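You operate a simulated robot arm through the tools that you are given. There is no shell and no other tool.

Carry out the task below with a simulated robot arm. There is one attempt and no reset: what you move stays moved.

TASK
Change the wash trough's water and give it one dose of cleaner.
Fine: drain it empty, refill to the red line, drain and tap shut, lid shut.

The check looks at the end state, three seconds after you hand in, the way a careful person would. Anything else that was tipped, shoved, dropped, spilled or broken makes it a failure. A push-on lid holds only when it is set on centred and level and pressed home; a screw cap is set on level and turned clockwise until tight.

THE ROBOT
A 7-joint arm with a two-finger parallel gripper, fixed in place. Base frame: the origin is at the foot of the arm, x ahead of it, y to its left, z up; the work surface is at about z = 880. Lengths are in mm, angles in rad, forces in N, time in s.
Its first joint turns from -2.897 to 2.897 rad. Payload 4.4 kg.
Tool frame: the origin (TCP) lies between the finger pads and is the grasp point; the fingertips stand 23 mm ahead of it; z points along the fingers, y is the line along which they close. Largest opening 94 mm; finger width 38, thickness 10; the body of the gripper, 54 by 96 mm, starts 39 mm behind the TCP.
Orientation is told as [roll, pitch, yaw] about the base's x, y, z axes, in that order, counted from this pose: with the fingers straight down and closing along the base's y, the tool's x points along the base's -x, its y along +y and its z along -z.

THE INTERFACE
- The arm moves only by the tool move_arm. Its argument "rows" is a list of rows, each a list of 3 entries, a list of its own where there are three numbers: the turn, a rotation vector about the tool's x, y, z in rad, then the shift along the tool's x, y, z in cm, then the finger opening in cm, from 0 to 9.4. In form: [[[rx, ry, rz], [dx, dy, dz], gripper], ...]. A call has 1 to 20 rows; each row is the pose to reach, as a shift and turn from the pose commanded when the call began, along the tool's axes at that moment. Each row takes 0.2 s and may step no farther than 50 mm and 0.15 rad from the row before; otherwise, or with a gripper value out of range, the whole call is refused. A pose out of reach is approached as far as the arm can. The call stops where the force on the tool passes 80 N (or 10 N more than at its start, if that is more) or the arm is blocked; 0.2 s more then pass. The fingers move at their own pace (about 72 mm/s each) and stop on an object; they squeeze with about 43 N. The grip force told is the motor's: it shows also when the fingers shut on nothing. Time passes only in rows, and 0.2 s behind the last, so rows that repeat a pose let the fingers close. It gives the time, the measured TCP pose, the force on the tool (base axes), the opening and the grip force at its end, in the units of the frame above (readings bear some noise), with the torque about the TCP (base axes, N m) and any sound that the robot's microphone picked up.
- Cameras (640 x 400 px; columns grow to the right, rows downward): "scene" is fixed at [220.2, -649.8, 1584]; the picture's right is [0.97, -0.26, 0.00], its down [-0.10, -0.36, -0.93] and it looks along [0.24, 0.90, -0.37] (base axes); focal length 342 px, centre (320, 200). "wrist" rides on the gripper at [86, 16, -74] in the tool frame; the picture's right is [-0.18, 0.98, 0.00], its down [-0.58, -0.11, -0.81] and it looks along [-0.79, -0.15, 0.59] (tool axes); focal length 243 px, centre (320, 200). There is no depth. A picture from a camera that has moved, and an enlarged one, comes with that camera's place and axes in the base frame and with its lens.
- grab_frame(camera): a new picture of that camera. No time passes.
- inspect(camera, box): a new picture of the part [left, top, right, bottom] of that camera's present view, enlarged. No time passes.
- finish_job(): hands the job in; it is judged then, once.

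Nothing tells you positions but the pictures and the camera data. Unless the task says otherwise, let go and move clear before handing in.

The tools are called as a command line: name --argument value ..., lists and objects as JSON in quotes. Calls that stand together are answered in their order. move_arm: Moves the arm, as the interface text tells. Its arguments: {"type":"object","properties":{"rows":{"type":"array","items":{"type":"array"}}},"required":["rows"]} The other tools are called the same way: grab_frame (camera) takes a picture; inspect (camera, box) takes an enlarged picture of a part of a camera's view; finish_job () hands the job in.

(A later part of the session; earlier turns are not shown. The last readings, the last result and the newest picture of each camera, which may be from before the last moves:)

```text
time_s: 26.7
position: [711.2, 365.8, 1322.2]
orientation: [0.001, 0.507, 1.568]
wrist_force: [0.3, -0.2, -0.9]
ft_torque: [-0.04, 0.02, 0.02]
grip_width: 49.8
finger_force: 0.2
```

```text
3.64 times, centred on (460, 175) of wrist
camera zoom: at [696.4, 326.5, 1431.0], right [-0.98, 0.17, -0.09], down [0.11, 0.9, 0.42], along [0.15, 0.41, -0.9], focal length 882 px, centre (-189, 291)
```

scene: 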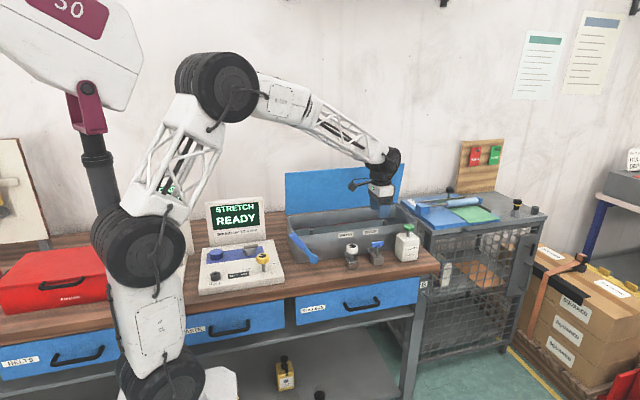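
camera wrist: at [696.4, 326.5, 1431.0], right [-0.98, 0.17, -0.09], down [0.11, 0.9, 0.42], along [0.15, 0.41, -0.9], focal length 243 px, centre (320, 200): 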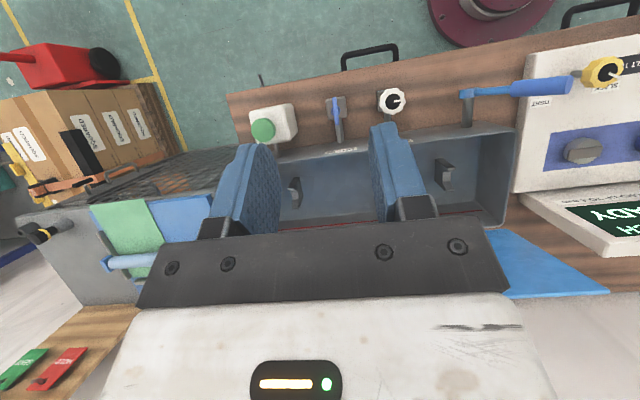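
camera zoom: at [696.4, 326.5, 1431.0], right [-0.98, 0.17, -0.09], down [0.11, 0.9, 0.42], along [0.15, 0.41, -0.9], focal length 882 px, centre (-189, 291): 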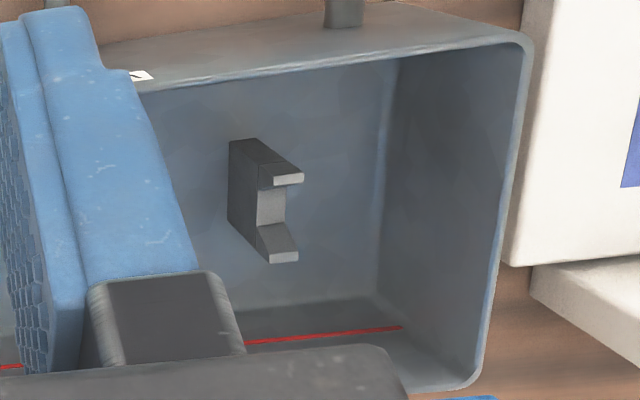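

It looks nearly empty; I'll wait another 4 s with the drain open to be sure and compare.

move_arm --rows '[[[0, 0, 0], [0, 0, 0], 5], [[0, 0, 0], [0, 0, 0], 5], [[0, 0, 0], [0, 0, 0], 5], [[0, 0, 0], [0, 0, 0], 5], [[0, 0, 0], [0, 0, 0], 5], [[0, 0, 0], [0, 0, 0], 5], [[0, 0, 0], [0, 0, 0], 5], [[0, 0, 0], [0, 0, 0], 5], [[0, 0, 0], [0, 0, 0], 5], [[0, 0, 0], [0, 0, 0], 5], [[0, 0, 0], [0, 0, 0], 5], [[0, 0, 0], [0, 0, 0], 5], [[0, 0, 0], [0, 0, 0], 5], [[0, 0, 0], [0, 0, 0], 5], [[0, 0, 0], [0, 0, 0], 5], [[0, 0, 0], [0, 0, 0], 5], [[0, 0, 0], [0, 0, 0], 5], [[0, 0, 0], [0, 0, 0], 5], [[0, 0, 0], [0, 0, 0], 5], [[0, 0, 0], [0, 0, 0], 5]]'

inspect --camera "wrist" --box '[270, 110, 530, 240]'

inspect --camera "wrist" --box '[400, 120, 520, 230]'

```text
time_s: 30.9
position: [711.1, 365.8, 1322.0]
orientation: [0.004, 0.505, 1.568]
wrist_force: [-0.1, -0.4, -0.1]
ft_torque: [-0.03, 0.0, 0.02]
grip_width: 50.2
finger_force: 0.1
```

```text
2.46 times, centred on (400, 175) of wrist
camera zoom: at [696.4, 326.5, 1430.8], right [-0.98, 0.17, -0.09], down [0.11, 0.9, 0.42], along [0.15, 0.41, -0.9], focal length 597 px, centre (123, 262)
```

zoom: 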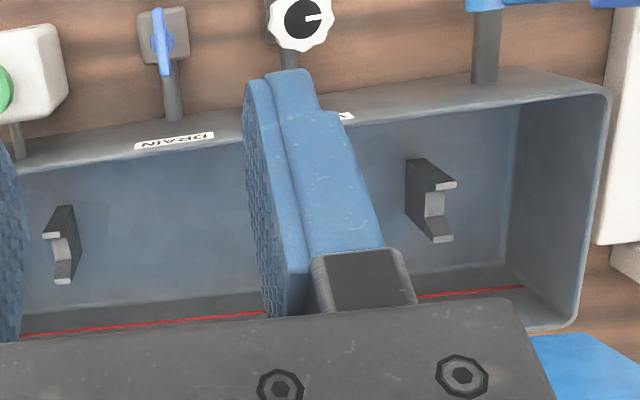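

```text
3.64 times, centred on (460, 175) of wrist
camera zoom: at [696.4, 326.5, 1430.8], right [-0.98, 0.17, -0.09], down [0.11, 0.9, 0.42], along [0.15, 0.41, -0.9], focal length 882 px, centre (-189, 291)
```

zoom: 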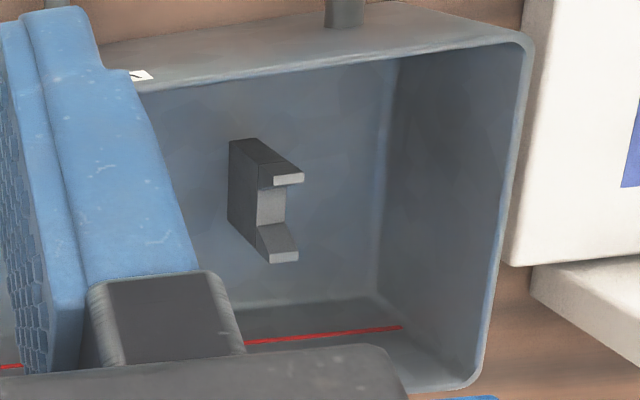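

No change any more, so the trough is empty. Going back down over the drain handle with the tool upright again.

move_arm --rows '[[[0, 0, 0], [0, 0, 0], 5], [[0, 0, 0], [0, 0, 0], 5], [[0, 0, 0], [0, 0, 0], 5], [[0, 0, 0], [0, 0, 0], 5], [[0, 0, 0], [0, 0, 0], 5], [[0, -0.1, 0], [-2.11, 0, 3.86], 5], [[0, -0.2, 0], [-4.22, 0, 7.72], 5], [[0, -0.3, 0], [-6.33, 0, 11.59], 5], [[0, -0.4, 0], [-8.44, 0, 15.45], 5], [[0, -0.505, 0], [-10.55, 0, 19.31], 5]]'

inspect --camera "wrist" --box '[250, 0, 470, 140]'

inspect --camera "scene" --box '[335, 210, 415, 275]'

```text
time_s: 33.1
position: [711.8, 366.9, 1102.0]
orientation: [0.001, -0.003, 1.567]
wrist_force: [-0.5, 0.1, 0.3]
ft_torque: [0.0, 0.01, 0.03]
grip_width: 49.9
finger_force: 0.1
```

```text
2.86 times, centred on (360, 70) of wrist
camera zoom: at [695.7, 279.6, 1178.6], right [-0.98, 0.19, 0.0], down [0.11, 0.58, 0.81], along [0.15, 0.79, -0.59], focal length 693 px, centre (206, 571)
```

zoom: 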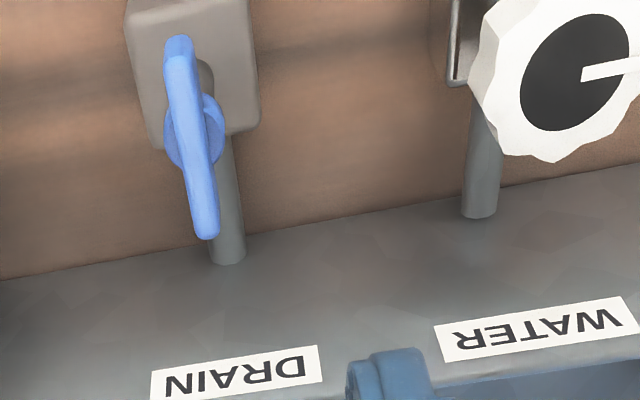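

```text
6.15 times, centred on (375, 242) of scene
camera zoom: at [220.2, -649.8, 1584.0], right [0.97, -0.26, 0.0], down [-0.1, -0.36, -0.93], along [0.24, 0.9, -0.37], focal length 2107 px, centre (-18, -62)
```

zoom: 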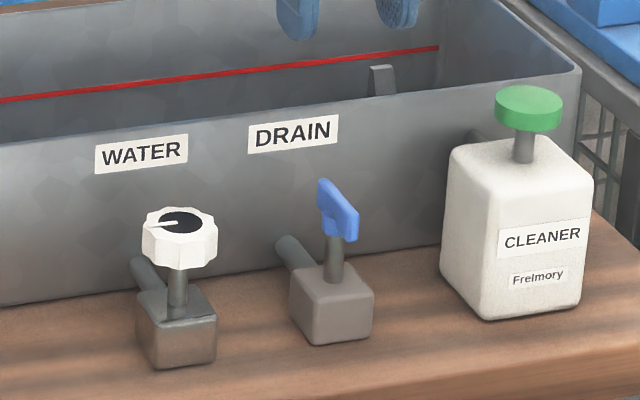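

The drain handle lies along its pipe, centre about (714.5, 363.5). I'll descend, grip the blade near its top, then turn it back clockwise to shut.

move_arm --rows '[[[0, 0, 0], [0.34, -0.27, 4], 4.5], [[0, 0, 0], [0.34, -0.27, 8], 4.5], [[0, 0, 0], [0.34, -0.27, 10.5], 4], [[0, 0, 0], [0.34, -0.27, 11.4], 4], [[0, 0, 0], [0.34, -0.27, 11.4], 2], [[0, 0, 0], [0.34, -0.27, 11.4], 0.3], [[0, 0, 0], [0.34, -0.27, 11.4], 0.3], [[0, 0, 0], [0.34, -0.27, 11.4], 0.3]]'

inspect --camera "wrist" --box '[230, 80, 410, 230]'

```text
time_s: 34.9
position: [715.1, 360.2, 988.4]
orientation: [0.002, -0.002, 1.568]
wrist_force: [14.4, 3.5, -5.7]
ft_torque: [0.83, -0.34, -0.08]
grip_width: 7.8
finger_force: 45.0
```

```text
2.67 times, centred on (320, 155) of wrist
camera zoom: at [698.8, 274.9, 1064.0], right [-0.98, 0.19, 0.0], down [0.11, 0.58, 0.81], along [0.15, 0.79, -0.59], focal length 647 px, centre (320, 320)
```

zoom: 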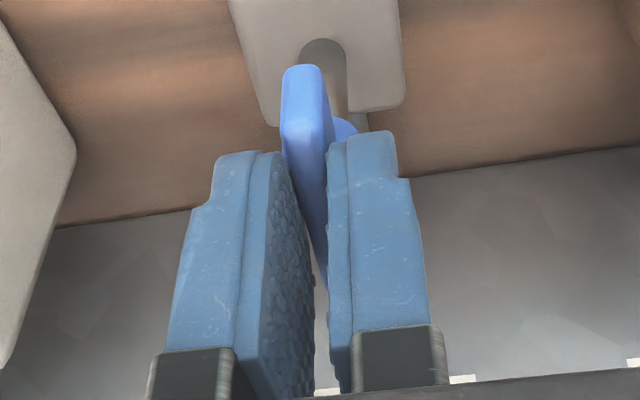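

The blade is gripped firmly (7.8 mm). Turning it clockwise back a quarter turn to shut the drain.

move_arm --rows '[[[0, 0, 0.1325], [0, 0.04, 0], 0.3], [[0, 0, 0.265], [-0.01, 0.079, 0], 0.3], [[0, 0, 0.3975], [-0.023, 0.116, 0], 0.3], [[0, 0, 0.53], [-0.041, 0.152, 0], 0.3], [[0, 0, 0.6625], [-0.063, 0.185, 0], 0.3], [[0, 0, 0.795], [-0.09, 0.214, 0], 0.3], [[0, 0, 0.9275], [-0.12, 0.24, 0], 0.3], [[0, 0, 1.06], [-0.153, 0.262, 0], 0.3], [[0, 0, 1.1925], [-0.189, 0.279, 0], 0.3], [[0, 0, 1.325], [-0.227, 0.291, 0], 0.3], [[0, 0, 1.4575], [-0.266, 0.298, 0], 0.3], [[0, 0, 1.59], [-0.306, 0.3, 0], 0.3], [[0, 0, 1.61], [-0.306, 0.3, 0], 0.3]]'

grab_frame --camera "wrist"

inspect --camera "scene" --box '[335, 190, 425, 275]'

```text
time_s: 37.7
position: [710.3, 365.6, 988.0]
orientation: [-0.001, 0.002, -0.043]
wrist_force: [-21.0, 47.2, -13.1]
ft_torque: [0.96, 0.88, 1.77]
grip_width: 9.2
finger_force: 44.5
```

```text
taken
camera wrist: at [625.1, 385.2, 1064.7], right [0.23, 0.97, 0.0], down [0.58, -0.13, 0.8], along [0.78, -0.18, -0.59], focal length 243 px, centre (320, 200)
```

wrist: 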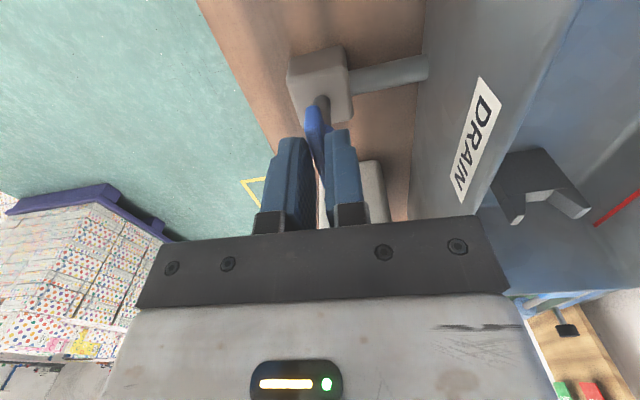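

```text
4.71 times, centred on (380, 232) of scene
camera zoom: at [220.2, -649.8, 1584.0], right [0.97, -0.26, 0.0], down [-0.1, -0.36, -0.93], along [0.24, 0.9, -0.37], focal length 1612 px, centre (38, 47)
```

zoom: 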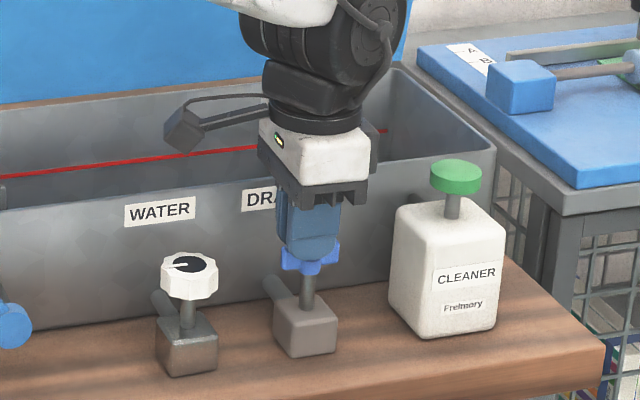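

The handle is back against its stop (torque 1.8 N m). Releasing and rising, then checking it.

move_arm --rows '[[[0, 0, 0], [0, 0, 0], 2.0], [[0, 0, 0], [0, 0, 0], 4.0], [[0, 0, 0], [0, 0, -4], 4.5], [[0, 0, 0], [0, 0, -8], 5], [[0, 0, 0], [0, 0, -11], 5]]'

inspect --camera "wrist" --box '[250, 0, 420, 120]'

inspect --camera "scene" --box '[335, 210, 415, 275]'

grab_frame --camera "wrist"

```text
time_s: 38.9
position: [710.7, 363.0, 1098.8]
orientation: [-0.001, 0.003, -0.043]
wrist_force: [-0.3, 0.5, 0.2]
ft_torque: [0.01, 0.0, -0.01]
grip_width: 49.8
finger_force: 0.0
```

```text
3.33 times, centred on (335, 60) of wrist
camera zoom: at [625.3, 384.1, 1174.5], right [0.23, 0.97, 0.0], down [0.58, -0.13, 0.8], along [0.78, -0.18, -0.59], focal length 809 px, centre (270, 667)
```

zoom: 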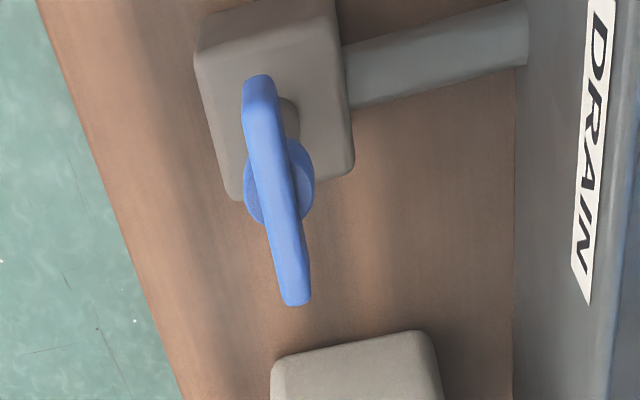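

```text
6.15 times, centred on (375, 242) of scene
camera zoom: at [220.2, -649.8, 1584.0], right [0.97, -0.26, 0.0], down [-0.1, -0.36, -0.93], along [0.24, 0.9, -0.37], focal length 2107 px, centre (-18, -62)
```

zoom: 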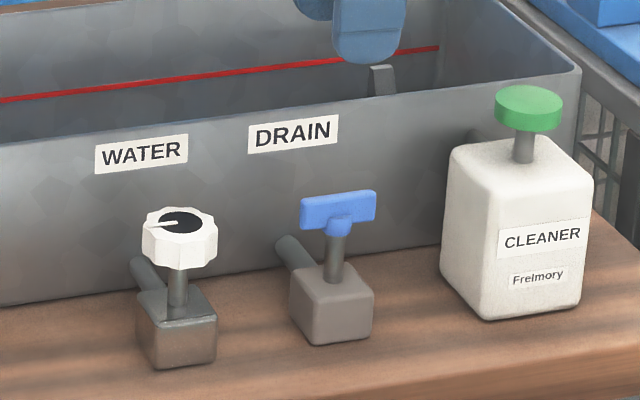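

```text
taken
camera wrist: at [625.3, 384.1, 1174.5], right [0.23, 0.97, 0.0], down [0.58, -0.13, 0.8], along [0.78, -0.18, -0.59], focal length 243 px, centre (320, 200)
```

wrist: 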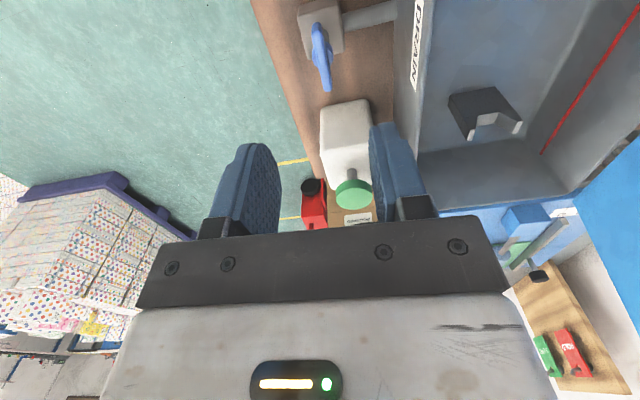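

The drain handle is back exactly as it was at the start: shut. Next I move above the water knob and look closely at it.

move_arm --rows '[[[0, 0, -0.015], [3.2, 0.06, 0], 6], [[0, 0, -0.03], [6.4, 0.12, 0], 7], [[0, 0, -0.043], [9.49, 0.19, 0], 7.5], [[0, 0, -0.043], [9.49, 0.19, 0], 7.5]]'

grab_frame --camera "wrist"

inspect --camera "wrist" --box '[240, 0, 420, 120]'

inspect --camera "scene" --box '[335, 230, 375, 275]'

```text
time_s: 39.9
position: [615.4, 370.4, 1100.0]
orientation: [-0.001, 0.002, 0.0]
wrist_force: [0.0, -0.4, -0.6]
ft_torque: [0.02, -0.01, -0.01]
grip_width: 75.1
finger_force: 0.0
```

```text
taken
camera wrist: at [529.3, 386.9, 1176.0], right [0.18, 0.98, 0.0], down [0.58, -0.11, 0.81], along [0.79, -0.15, -0.59], focal length 243 px, centre (320, 200)
```

wrist: 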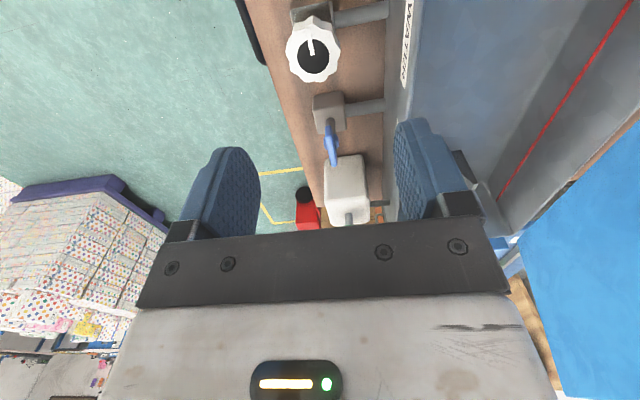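

```text
3.33 times, centred on (330, 60) of wrist
camera zoom: at [529.3, 386.9, 1176.0], right [0.18, 0.98, 0.0], down [0.58, -0.11, 0.81], along [0.79, -0.15, -0.59], focal length 809 px, centre (287, 667)
```

zoom: 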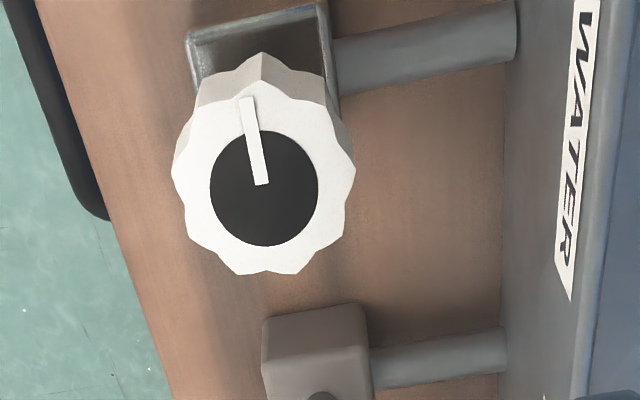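

```text
8.89 times, centred on (355, 252) of scene
camera zoom: at [220.2, -649.8, 1584.0], right [0.97, -0.26, 0.0], down [-0.1, -0.36, -0.93], along [0.24, 0.9, -0.37], focal length 3044 px, centre (9, -267)
```

zoom: 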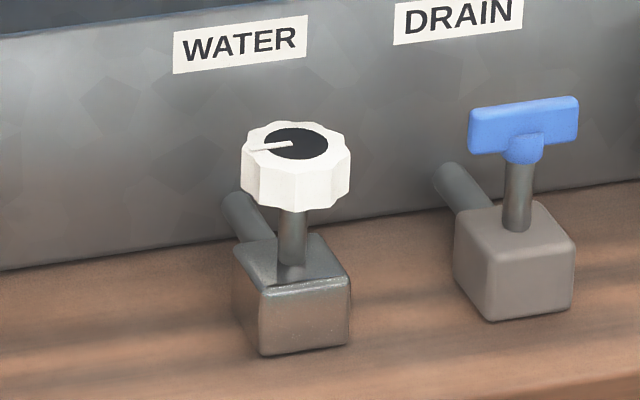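

The knob is centred about (613, 365), top z≈970, 43 mm across. Descending and gripping it.

move_arm --rows '[[[0, 0, 0], [0.24, -0.54, 4], 7.5], [[0, 0, 0], [0.24, -0.54, 8], 7.5], [[0, 0, 0], [0.24, -0.54, 11.5], 7.5], [[0, 0, 0], [0.24, -0.54, 12.8], 7.5], [[0, 0, 0], [0.24, -0.54, 12.8], 5.5], [[0, 0, 0], [0.24, -0.54, 12.8], 3.5], [[0, 0, 0], [0.24, -0.54, 12.8], 3.5], [[0, 0, 0], [0.24, -0.54, 12.8], 3.5]]'

grab_frame --camera "wrist"

inspect --camera "scene" --box '[280, 190, 425, 275]'

```text
time_s: 41.7
position: [615.3, 365.3, 971.2]
orientation: [-0.001, 0.001, 0.0]
wrist_force: [5.0, 35.7, -9.2]
ft_torque: [0.1, -0.8, 0.04]
grip_width: 44.1
finger_force: 44.6
```

```text
taken
camera wrist: at [527.9, 381.3, 1047.1], right [0.18, 0.98, 0.0], down [0.58, -0.11, 0.81], along [0.79, -0.15, -0.59], focal length 243 px, centre (320, 200)
```

wrist: 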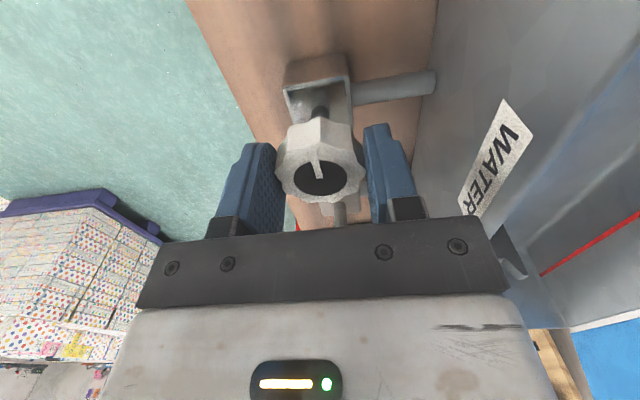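

```text
4.41 times, centred on (352, 232) of scene
camera zoom: at [220.2, -649.8, 1584.0], right [0.97, -0.26, 0.0], down [-0.1, -0.36, -0.93], along [0.24, 0.9, -0.37], focal length 1512 px, centre (177, 57)
```

zoom: 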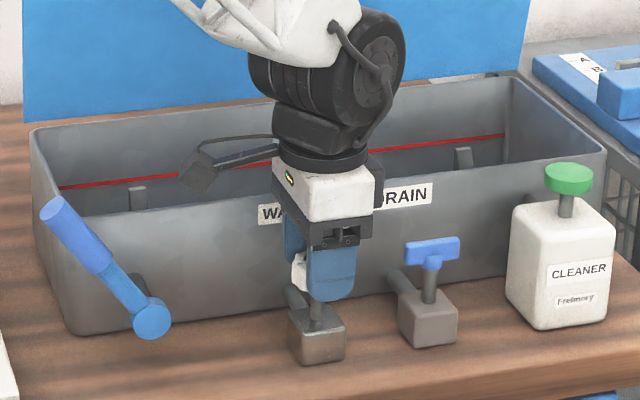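

The knob is gripped (44 mm). I relieve the side load by shifting 2 mm and turn counter-clockwise a bit, checking torque and water.

move_arm --rows '[[[0, 0, 0], [0, 0.2, 0], 3.5], [[0, 0, -0.12], [0, 0.25, 0], 3.5], [[0, 0, -0.24], [0, 0.25, 0], 3.5], [[0, 0, -0.36], [0, 0.25, 0], 3.5], [[0, 0, -0.48], [0, 0.25, 0], 3.5]]'

grab_frame --camera "wrist"

inspect --camera "scene" --box '[280, 190, 425, 275]'

```text
time_s: 42.9
position: [614.6, 366.6, 971.7]
orientation: [0.001, 0.001, 0.48]
wrist_force: [14.6, -28.3, -3.3]
ft_torque: [-0.67, 0.22, -0.06]
grip_width: 48.9
finger_force: 16.5
```

```text
taken
camera wrist: at [530.6, 341.8, 1047.2], right [-0.29, 0.96, 0.0], down [0.57, 0.17, 0.81], along [0.77, 0.24, -0.59], focal length 243 px, centre (320, 200)
```

wrist: 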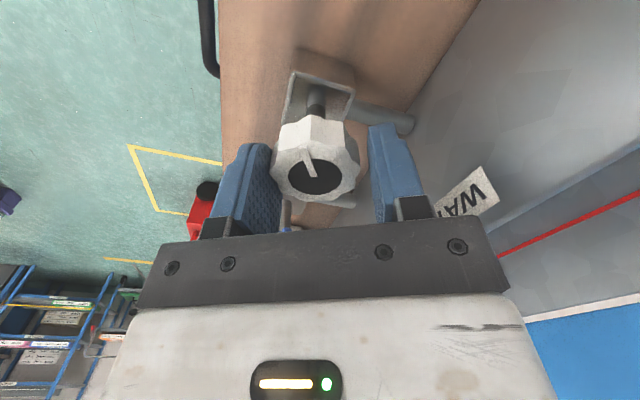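

```text
4.41 times, centred on (352, 232) of scene
camera zoom: at [220.2, -649.8, 1584.0], right [0.97, -0.26, 0.0], down [-0.1, -0.36, -0.93], along [0.24, 0.9, -0.37], focal length 1512 px, centre (177, 57)
```

zoom: 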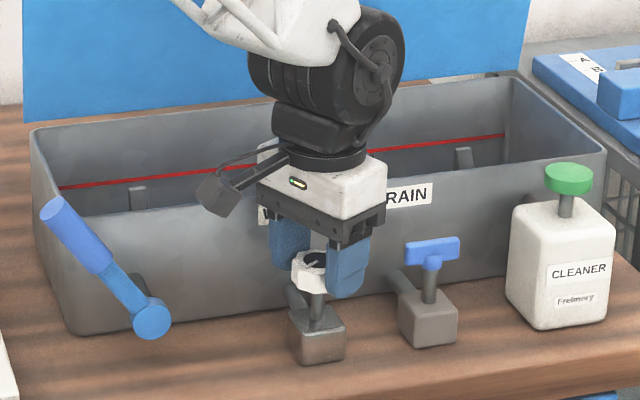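

The width changed, so I check whether the knob actually turned with the fingers.

inspect --camera "scene" --box '[335, 235, 375, 265]'

inspect --camera "wrist" --box '[220, 90, 430, 240]'

```text
13.33 times, centred on (355, 250) of scene
camera zoom: at [220.2, -649.8, 1584.0], right [0.97, -0.26, 0.0], down [-0.1, -0.36, -0.93], along [0.24, 0.9, -0.37], focal length 4566 px, centre (-147, -467)
```

zoom: 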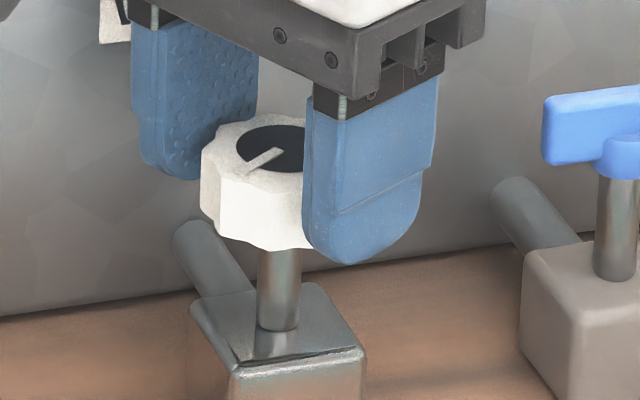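

```text
2.67 times, centred on (325, 165) of wrist
camera zoom: at [530.6, 341.8, 1047.2], right [-0.29, 0.96, 0.0], down [0.57, 0.17, 0.81], along [0.77, 0.24, -0.59], focal length 647 px, centre (307, 293)
```

zoom: 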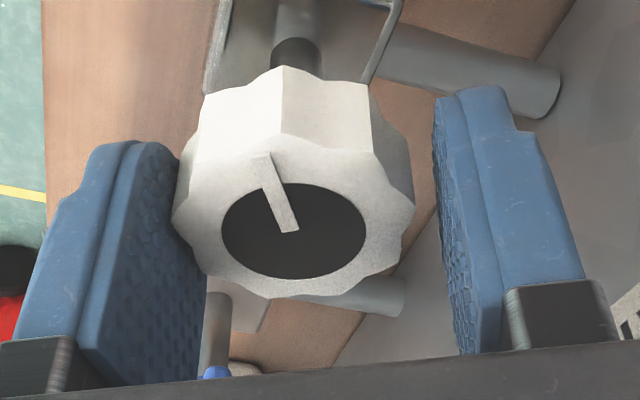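

The knob turned with the fingers. I continue to about 1.2 rad and watch for water.

move_arm --rows '[[[0, 0, -0.12], [0.05, -0.1, 0], 3.5], [[0, 0, -0.24], [0.05, -0.1, 0], 3.5], [[0, 0, -0.36], [0.05, -0.1, 0], 3.5], [[0, 0, -0.48], [0.05, -0.1, 0], 3.5], [[0, 0, -0.6], [0.05, -0.1, 0], 3.5], [[0, 0, -0.72], [0.05, -0.1, 0], 3.5]]'

grab_frame --camera "wrist"

inspect --camera "scene" --box '[280, 190, 425, 275]'

```text
time_s: 44.3
position: [614.0, 365.5, 970.9]
orientation: [0.001, 0.0, 1.2]
wrist_force: [23.9, -8.2, -6.2]
ft_torque: [-0.13, -0.24, 0.0]
grip_width: 46.2
finger_force: 12.6
```

```text
taken
camera wrist: at [568.2, 291.3, 1047.2], right [-0.85, 0.53, 0.0], down [0.31, 0.5, 0.81], along [0.42, 0.69, -0.59], focal length 243 px, centre (320, 200)
```

wrist: 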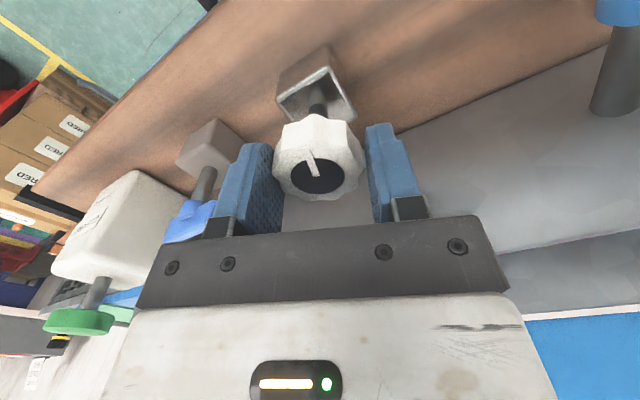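

```text
4.41 times, centred on (352, 232) of scene
camera zoom: at [220.2, -649.8, 1584.0], right [0.97, -0.26, 0.0], down [-0.1, -0.36, -0.93], along [0.24, 0.9, -0.37], focal length 1512 px, centre (177, 57)
```

zoom: 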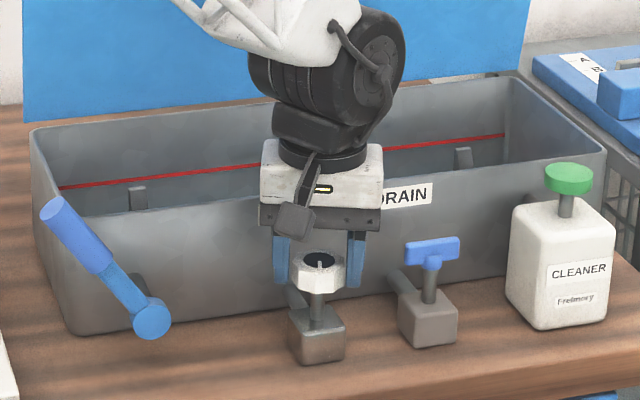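

The pointer has turned about 80°. I wait a second and look for any sign of water in the trough.

move_arm --rows '[[[0, 0, 0], [0, 0, 0], 3.5], [[0, 0, 0], [0, 0, 0], 3.5], [[0, 0, 0], [0, 0, 0], 3.5], [[0, 0, 0], [0, 0, 0], 3.5]]'

inspect --camera "scene" --box '[310, 200, 410, 250]'

inspect --camera "wrist" --box '[400, 120, 640, 330]'

```text
time_s: 45.3
position: [613.7, 365.9, 971.7]
orientation: [-0.001, -0.001, 1.198]
wrist_force: [25.3, -5.5, -1.1]
ft_torque: [0.13, -0.44, 0.1]
grip_width: 46.3
finger_force: 13.0
```

```text
6.40 times, centred on (360, 225) of scene
camera zoom: at [220.2, -649.8, 1584.0], right [0.97, -0.26, 0.0], down [-0.1, -0.36, -0.93], along [0.24, 0.9, -0.37], focal length 2192 px, centre (64, 40)
```

zoom: 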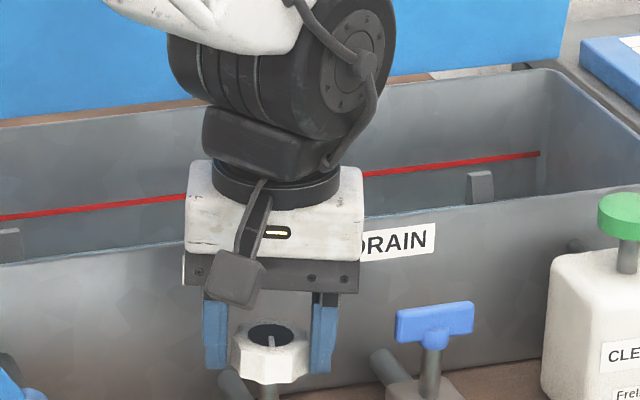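

```text
1.90 times, centred on (520, 225) of wrist
camera zoom: at [568.1, 291.2, 1047.2], right [-0.85, 0.53, 0.0], down [0.31, 0.5, 0.81], along [0.42, 0.68, -0.59], focal length 462 px, centre (-61, 152)
```

zoom: 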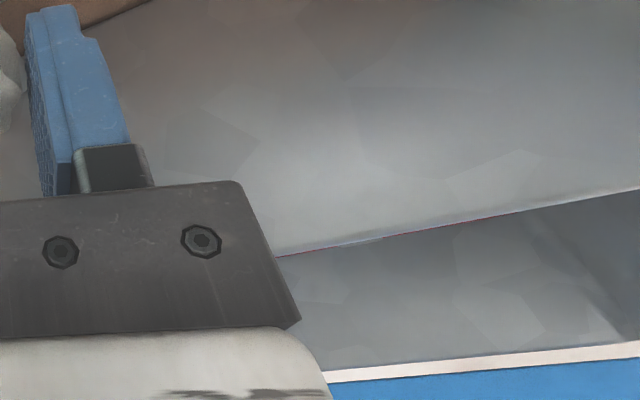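

No water visible yet above the hidden lower part of the back wall. I wait two more seconds and check again.

move_arm --rows '[[[0, 0, 0], [0, 0, 0], 3.5], [[0, 0, 0], [0, 0, 0], 3.5], [[0, 0, 0], [0, 0, 0], 3.5], [[0, 0, 0], [0, 0, 0], 3.5], [[0, 0, 0], [0, 0, 0], 3.5], [[0, 0, 0], [0, 0, 0], 3.5], [[0, 0, 0], [0, 0, 0], 3.5], [[0, 0, 0], [0, 0, 0], 3.5]]'

inspect --camera "scene" --box '[310, 200, 410, 250]'

inspect --camera "scene" --box '[280, 205, 340, 245]'

```text
time_s: 47.1
position: [613.5, 366.4, 969.7]
orientation: [0.003, 0.002, 1.2]
wrist_force: [25.7, -5.4, 6.7]
ft_torque: [-0.08, -0.61, 0.06]
grip_width: 46.7
finger_force: 13.1
```

```text
6.40 times, centred on (360, 225) of scene
camera zoom: at [220.2, -649.8, 1584.0], right [0.97, -0.26, 0.0], down [-0.1, -0.36, -0.93], along [0.24, 0.9, -0.37], focal length 2192 px, centre (64, 40)
```

zoom: 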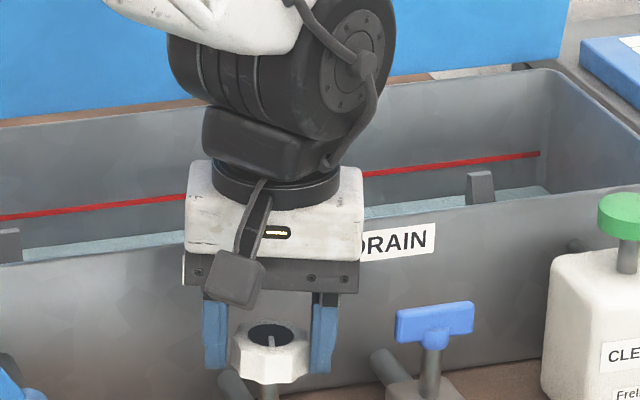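

```text
10.00 times, centred on (310, 225) of scene
camera zoom: at [220.2, -649.8, 1584.0], right [0.97, -0.26, 0.0], down [-0.1, -0.36, -0.93], along [0.24, 0.9, -0.37], focal length 3424 px, centre (420, -50)
```

zoom: 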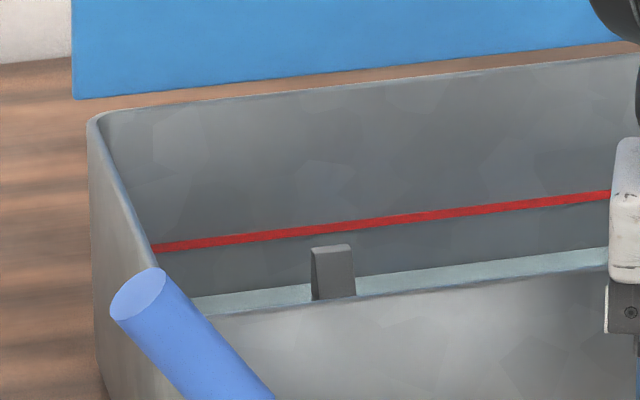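

Clean water is now visible about 25 mm under the red line and rising. I wait a short 0.8 s to measure the rate.

move_arm --rows '[[[0, 0, 0], [0, 0, 0], 3.5], [[0, 0, 0], [0, 0, 0], 3.5], [[0, 0, 0], [0, 0, 0], 3.5]]'

inspect --camera "scene" --box '[310, 200, 410, 250]'

inspect --camera "scene" --box '[280, 205, 340, 245]'

```text
time_s: 47.9
position: [614.4, 365.4, 971.0]
orientation: [0.001, 0.0, 1.199]
wrist_force: [25.2, -6.6, 8.4]
ft_torque: [-0.15, -0.58, 0.09]
grip_width: 46.4
finger_force: 13.3
```

```text
6.40 times, centred on (360, 225) of scene
camera zoom: at [220.2, -649.8, 1584.0], right [0.97, -0.26, 0.0], down [-0.1, -0.36, -0.93], along [0.24, 0.9, -0.37], focal length 2192 px, centre (64, 40)
```

zoom: 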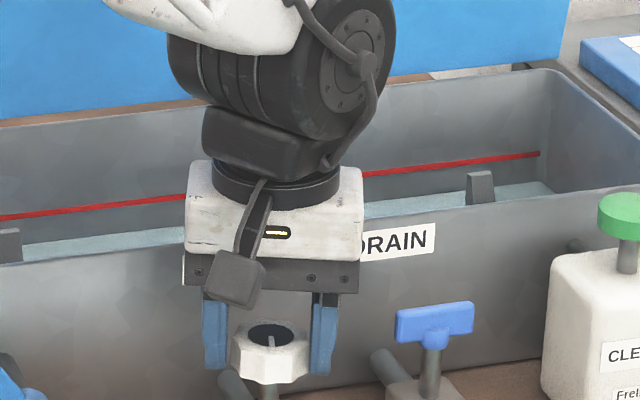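

```text
10.00 times, centred on (310, 225) of scene
camera zoom: at [220.2, -649.8, 1584.0], right [0.97, -0.26, 0.0], down [-0.1, -0.36, -0.93], along [0.24, 0.9, -0.37], focal length 3424 px, centre (420, -50)
```

zoom: 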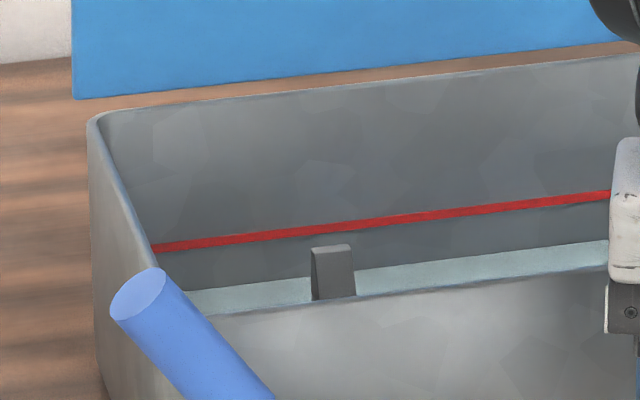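

The level rises about 4 mm/s with about 21 mm to go. I'll wait 2.6 s more, then re-measure.

move_arm --rows '[[[0, 0, 0], [0, 0, 0], 3.5], [[0, 0, 0], [0, 0, 0], 3.5], [[0, 0, 0], [0, 0, 0], 3.5], [[0, 0, 0], [0, 0, 0], 3.5], [[0, 0, 0], [0, 0, 0], 3.5], [[0, 0, 0], [0, 0, 0], 3.5], [[0, 0, 0], [0, 0, 0], 3.5], [[0, 0, 0], [0, 0, 0], 3.5], [[0, 0, 0], [0, 0, 0], 3.5], [[0, 0, 0], [0, 0, 0], 3.5], [[0, 0, 0], [0, 0, 0], 3.5], [[0, 0, 0], [0, 0, 0], 3.5]]'

inspect --camera "scene" --box '[310, 200, 410, 250]'

inspect --camera "scene" --box '[280, 205, 340, 245]'

```text
time_s: 50.5
position: [613.2, 365.9, 970.9]
orientation: [0.001, 0.0, 1.199]
wrist_force: [26.0, -6.5, 9.5]
ft_torque: [-0.12, -0.64, 0.07]
grip_width: 46.7
finger_force: 13.3
```

```text
6.40 times, centred on (360, 225) of scene
camera zoom: at [220.2, -649.8, 1584.0], right [0.97, -0.26, 0.0], down [-0.1, -0.36, -0.93], along [0.24, 0.9, -0.37], focal length 2192 px, centre (64, 40)
```

zoom: 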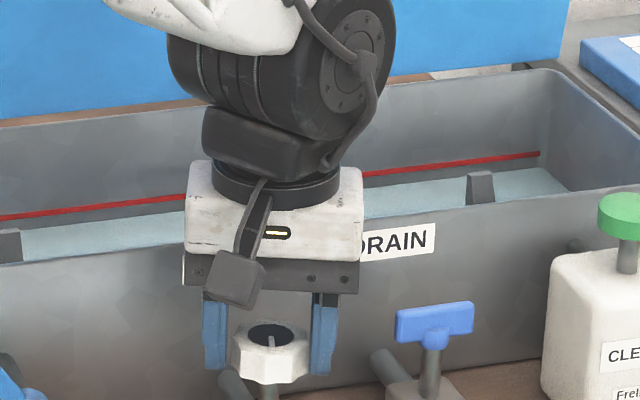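

```text
10.00 times, centred on (310, 225) of scene
camera zoom: at [220.2, -649.8, 1584.0], right [0.97, -0.26, 0.0], down [-0.1, -0.36, -0.93], along [0.24, 0.9, -0.37], focal length 3424 px, centre (420, -50)
```

zoom: 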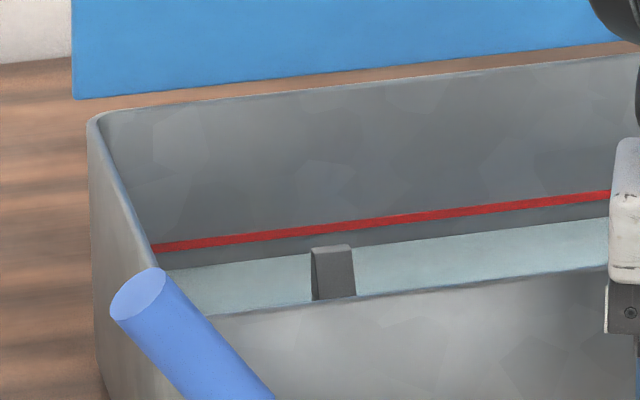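

About 11 mm to go at 4 mm/s. I'll re-centre the gripper 2 mm in x while it fills for another 1.2 s, then start closing.

move_arm --rows '[[[0, 0, 0], [-0.04, -0.1, 0], 3.5], [[0, 0, 0], [-0.07, -0.19, 0], 3.5], [[0, 0, 0], [-0.07, -0.19, 0], 3.5], [[0, 0, 0], [-0.07, -0.19, 0], 3.5], [[0, 0, 0], [-0.07, -0.19, 0], 3.5]]'

inspect --camera "scene" --box '[280, 205, 340, 245]'

```text
time_s: 51.7
position: [615.0, 366.3, 971.3]
orientation: [0.003, 0.003, 1.199]
wrist_force: [-7.2, -10.9, 10.8]
ft_torque: [-0.18, -0.15, -0.03]
grip_width: 44.3
finger_force: 45.1
```

```text
10.00 times, centred on (310, 225) of scene
camera zoom: at [220.2, -649.8, 1584.0], right [0.97, -0.26, 0.0], down [-0.1, -0.36, -0.93], along [0.24, 0.9, -0.37], focal length 3424 px, centre (420, -50)
```

zoom: 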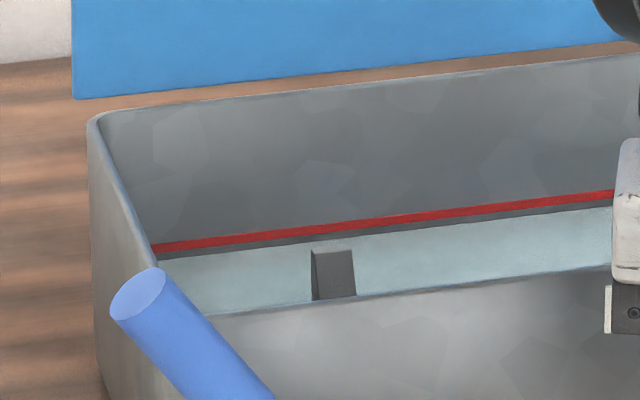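

Now well gripped (45 N), about 6 mm to go to the line's centre. Turning the knob clockwise to shut.

move_arm --rows '[[[0, 0, 0], [0, 0, 0], 3.5], [[0, 0, 0.14], [0, 0, 0], 3.5], [[0, 0, 0.28], [0, 0, 0], 3.5], [[0, 0, 0.42], [0, 0, 0], 3.5], [[0, 0, 0.56], [0, 0, 0], 3.5], [[0, 0, 0.7], [0, 0, 0], 3.5], [[0, 0, 0.84], [0, 0, 0], 3.5], [[0, 0, 0.98], [0, 0, 0], 3.5], [[0, 0, 1.12], [0, 0, 0], 3.5], [[0, 0, 1.2], [0, 0, 0], 3.5], [[0, 0, 1.24], [0, 0, 0], 3.5]]'

inspect --camera "scene" --box '[280, 205, 340, 245]'

inspect --camera "scene" --box '[310, 200, 410, 250]'

grab_frame --camera "wrist"

```text
time_s: 54.1
position: [616.5, 364.5, 970.7]
orientation: [0.0, 0.003, -0.042]
wrist_force: [-3.0, -39.3, -7.0]
ft_torque: [0.03, -0.39, 0.07]
grip_width: 44.2
finger_force: 45.4
```

```text
10.00 times, centred on (310, 225) of scene
camera zoom: at [220.2, -649.8, 1584.0], right [0.97, -0.26, 0.0], down [-0.1, -0.36, -0.93], along [0.24, 0.9, -0.37], focal length 3424 px, centre (420, -50)
```

zoom: 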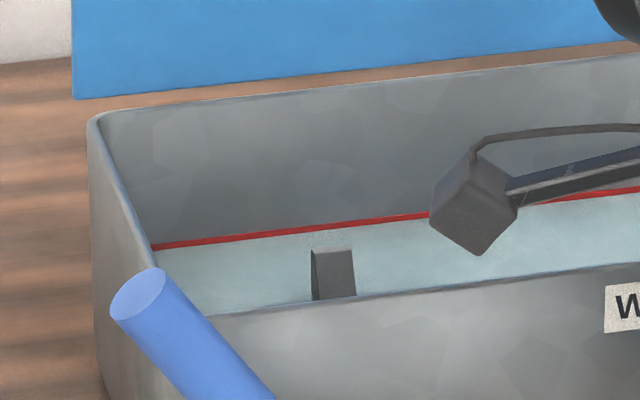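

```text
6.40 times, centred on (360, 225) of scene
camera zoom: at [220.2, -649.8, 1584.0], right [0.97, -0.26, 0.0], down [-0.1, -0.36, -0.93], along [0.24, 0.9, -0.37], focal length 2192 px, centre (64, 40)
```

zoom: 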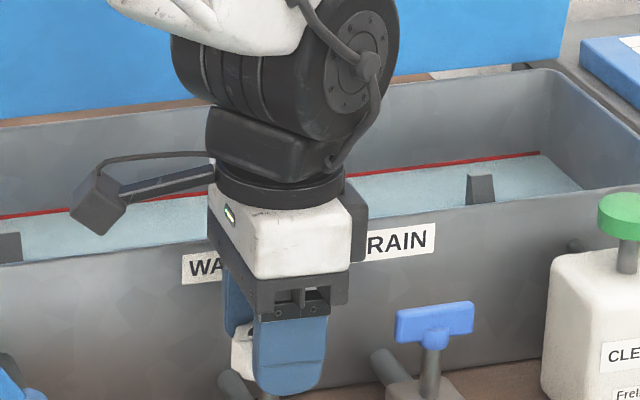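

```text
taken
camera wrist: at [530.4, 385.1, 1046.9], right [0.23, 0.97, 0.0], down [0.58, -0.13, 0.8], along [0.78, -0.18, -0.59], focal length 243 px, centre (320, 200)
```

wrist: 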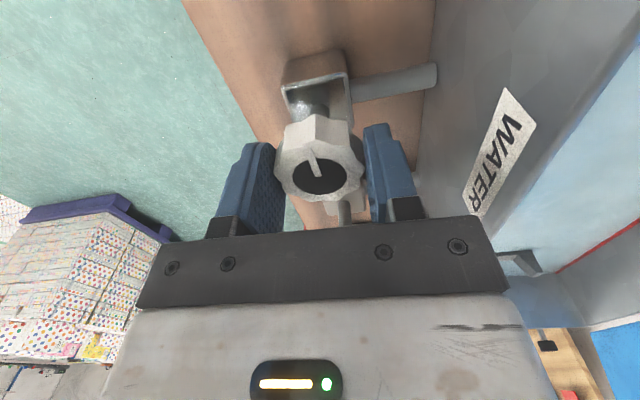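

The level is now at the red line. I turn the knob further clockwise to make sure it's against its stop.

move_arm --rows '[[[0, 0, 0.06], [0, 0.1, 0], 3.5], [[0, 0, 0.12], [0, 0.1, 0], 3.5], [[0, 0, 0.18], [0, 0.1, 0], 3.5]]'

inspect --camera "wrist" --box '[220, 90, 430, 240]'

inspect --camera "scene" --box '[360, 200, 410, 235]'

inspect --camera "scene" --box '[280, 205, 340, 245]'

```text
time_s: 54.9
position: [615.6, 365.3, 970.6]
orientation: [-0.001, 0.001, -0.217]
wrist_force: [3.7, -22.0, 3.2]
ft_torque: [-0.47, -0.89, -0.01]
grip_width: 43.0
finger_force: 44.8
stopped in row 3: the force on the tool passed its limit at 91 N (the readings are from after the stop); the commanded pose is now the measured one
```

```text
2.67 times, centred on (325, 165) of wrist
camera zoom: at [535.4, 399.5, 1047.1], right [0.39, 0.92, 0.0], down [0.55, -0.23, 0.81], along [0.74, -0.32, -0.59], focal length 647 px, centre (307, 293)
```

zoom: 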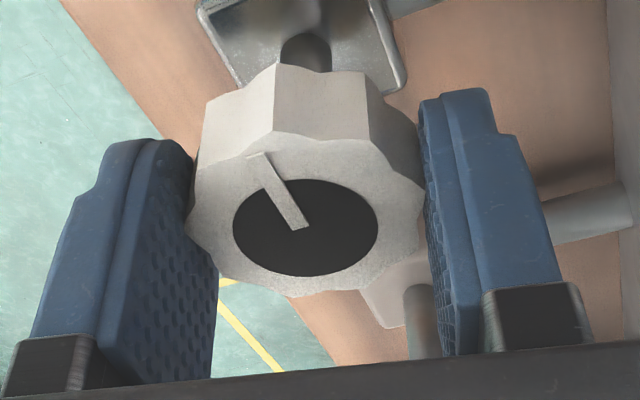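

```text
11.43 times, centred on (385, 218) of scene
camera zoom: at [220.2, -649.8, 1584.0], right [0.97, -0.26, 0.0], down [-0.1, -0.36, -0.93], along [0.24, 0.9, -0.37], focal length 3914 px, centre (-423, 0)
```

zoom: 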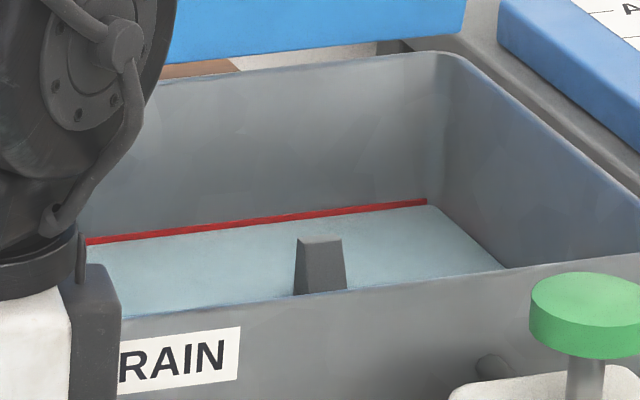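

```text
10.00 times, centred on (310, 225) of scene
camera zoom: at [220.2, -649.8, 1584.0], right [0.97, -0.26, 0.0], down [-0.1, -0.36, -0.93], along [0.24, 0.9, -0.37], focal length 3424 px, centre (420, -50)
```

zoom: 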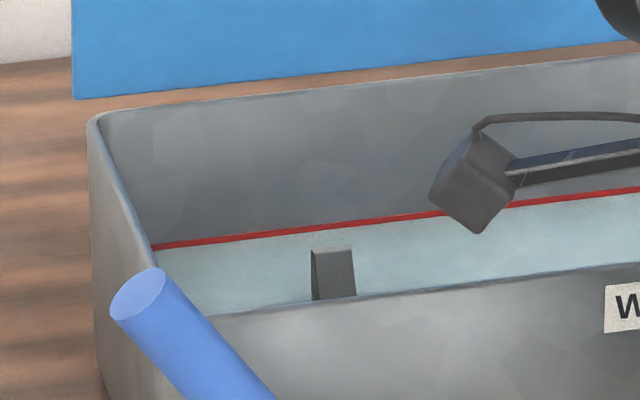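

The knob met its stop. I release, rise, and check the pointer and whether the level holds.

move_arm --rows '[[[0, 0, 0], [0, 0, 0], 5.5], [[0, 0, 0], [0, 0, 0], 7.5], [[0, 0, 0], [0, 0, -4], 7.5], [[0, 0, 0], [0, 0, -8], 7.5], [[0, 0, 0], [0, 0, -12], 7.5]]'

inspect --camera "scene" --box '[335, 230, 375, 275]'

inspect --camera "scene" --box '[315, 210, 365, 245]'

inspect --camera "scene" --box '[360, 200, 410, 235]'

grab_frame --camera "wrist"

```text
time_s: 56.1
position: [615.1, 365.4, 1091.9]
orientation: [-0.004, 0.005, -0.215]
wrist_force: [0.6, 0.1, -0.6]
ft_torque: [-0.02, 0.0, 0.0]
grip_width: 75.3
finger_force: 0.0
```

```text
8.89 times, centred on (355, 252) of scene
camera zoom: at [220.2, -649.8, 1584.0], right [0.97, -0.26, 0.0], down [-0.1, -0.36, -0.93], along [0.24, 0.9, -0.37], focal length 3044 px, centre (9, -267)
```

zoom: 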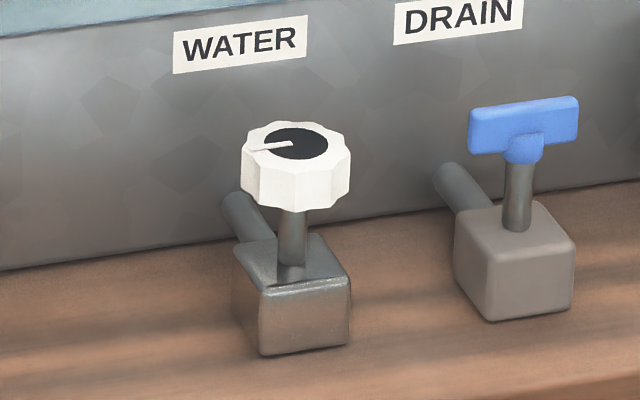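

```text
11.43 times, centred on (340, 228) of scene
camera zoom: at [220.2, -649.8, 1584.0], right [0.97, -0.26, 0.0], down [-0.1, -0.36, -0.93], along [0.24, 0.9, -0.37], focal length 3914 px, centre (91, -114)
```

zoom: 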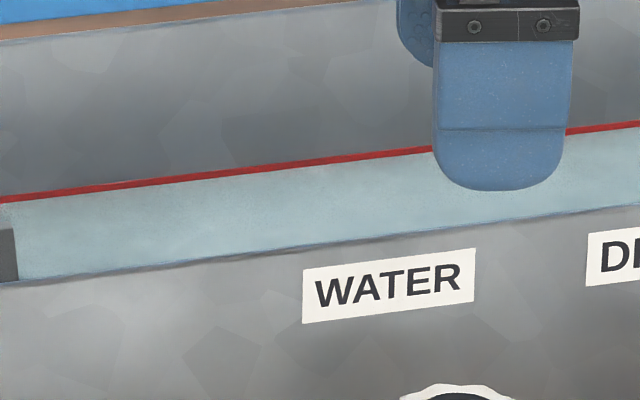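

```text
11.43 times, centred on (385, 218) of scene
camera zoom: at [220.2, -649.8, 1584.0], right [0.97, -0.26, 0.0], down [-0.1, -0.36, -0.93], along [0.24, 0.9, -0.37], focal length 3914 px, centre (-423, 0)
```

zoom: 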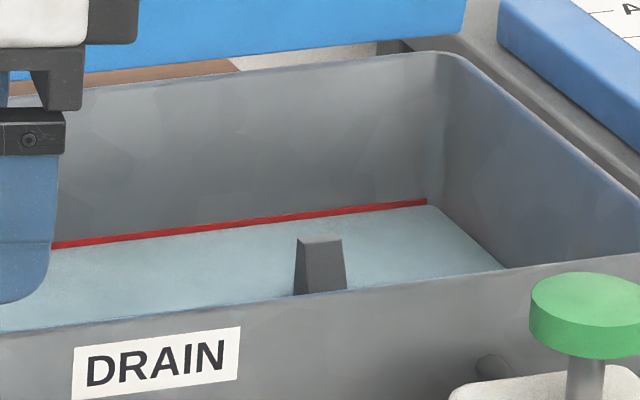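

```text
taken
camera wrist: at [535.7, 400.1, 1167.9], right [0.39, 0.92, 0.0], down [0.55, -0.23, 0.8], along [0.74, -0.32, -0.59], focal length 243 px, centre (320, 200)
```

wrist: 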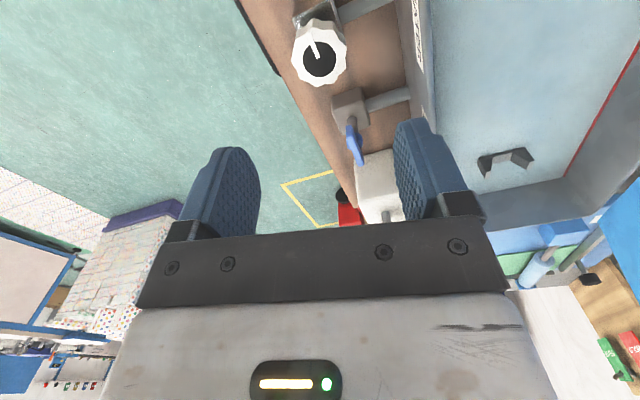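

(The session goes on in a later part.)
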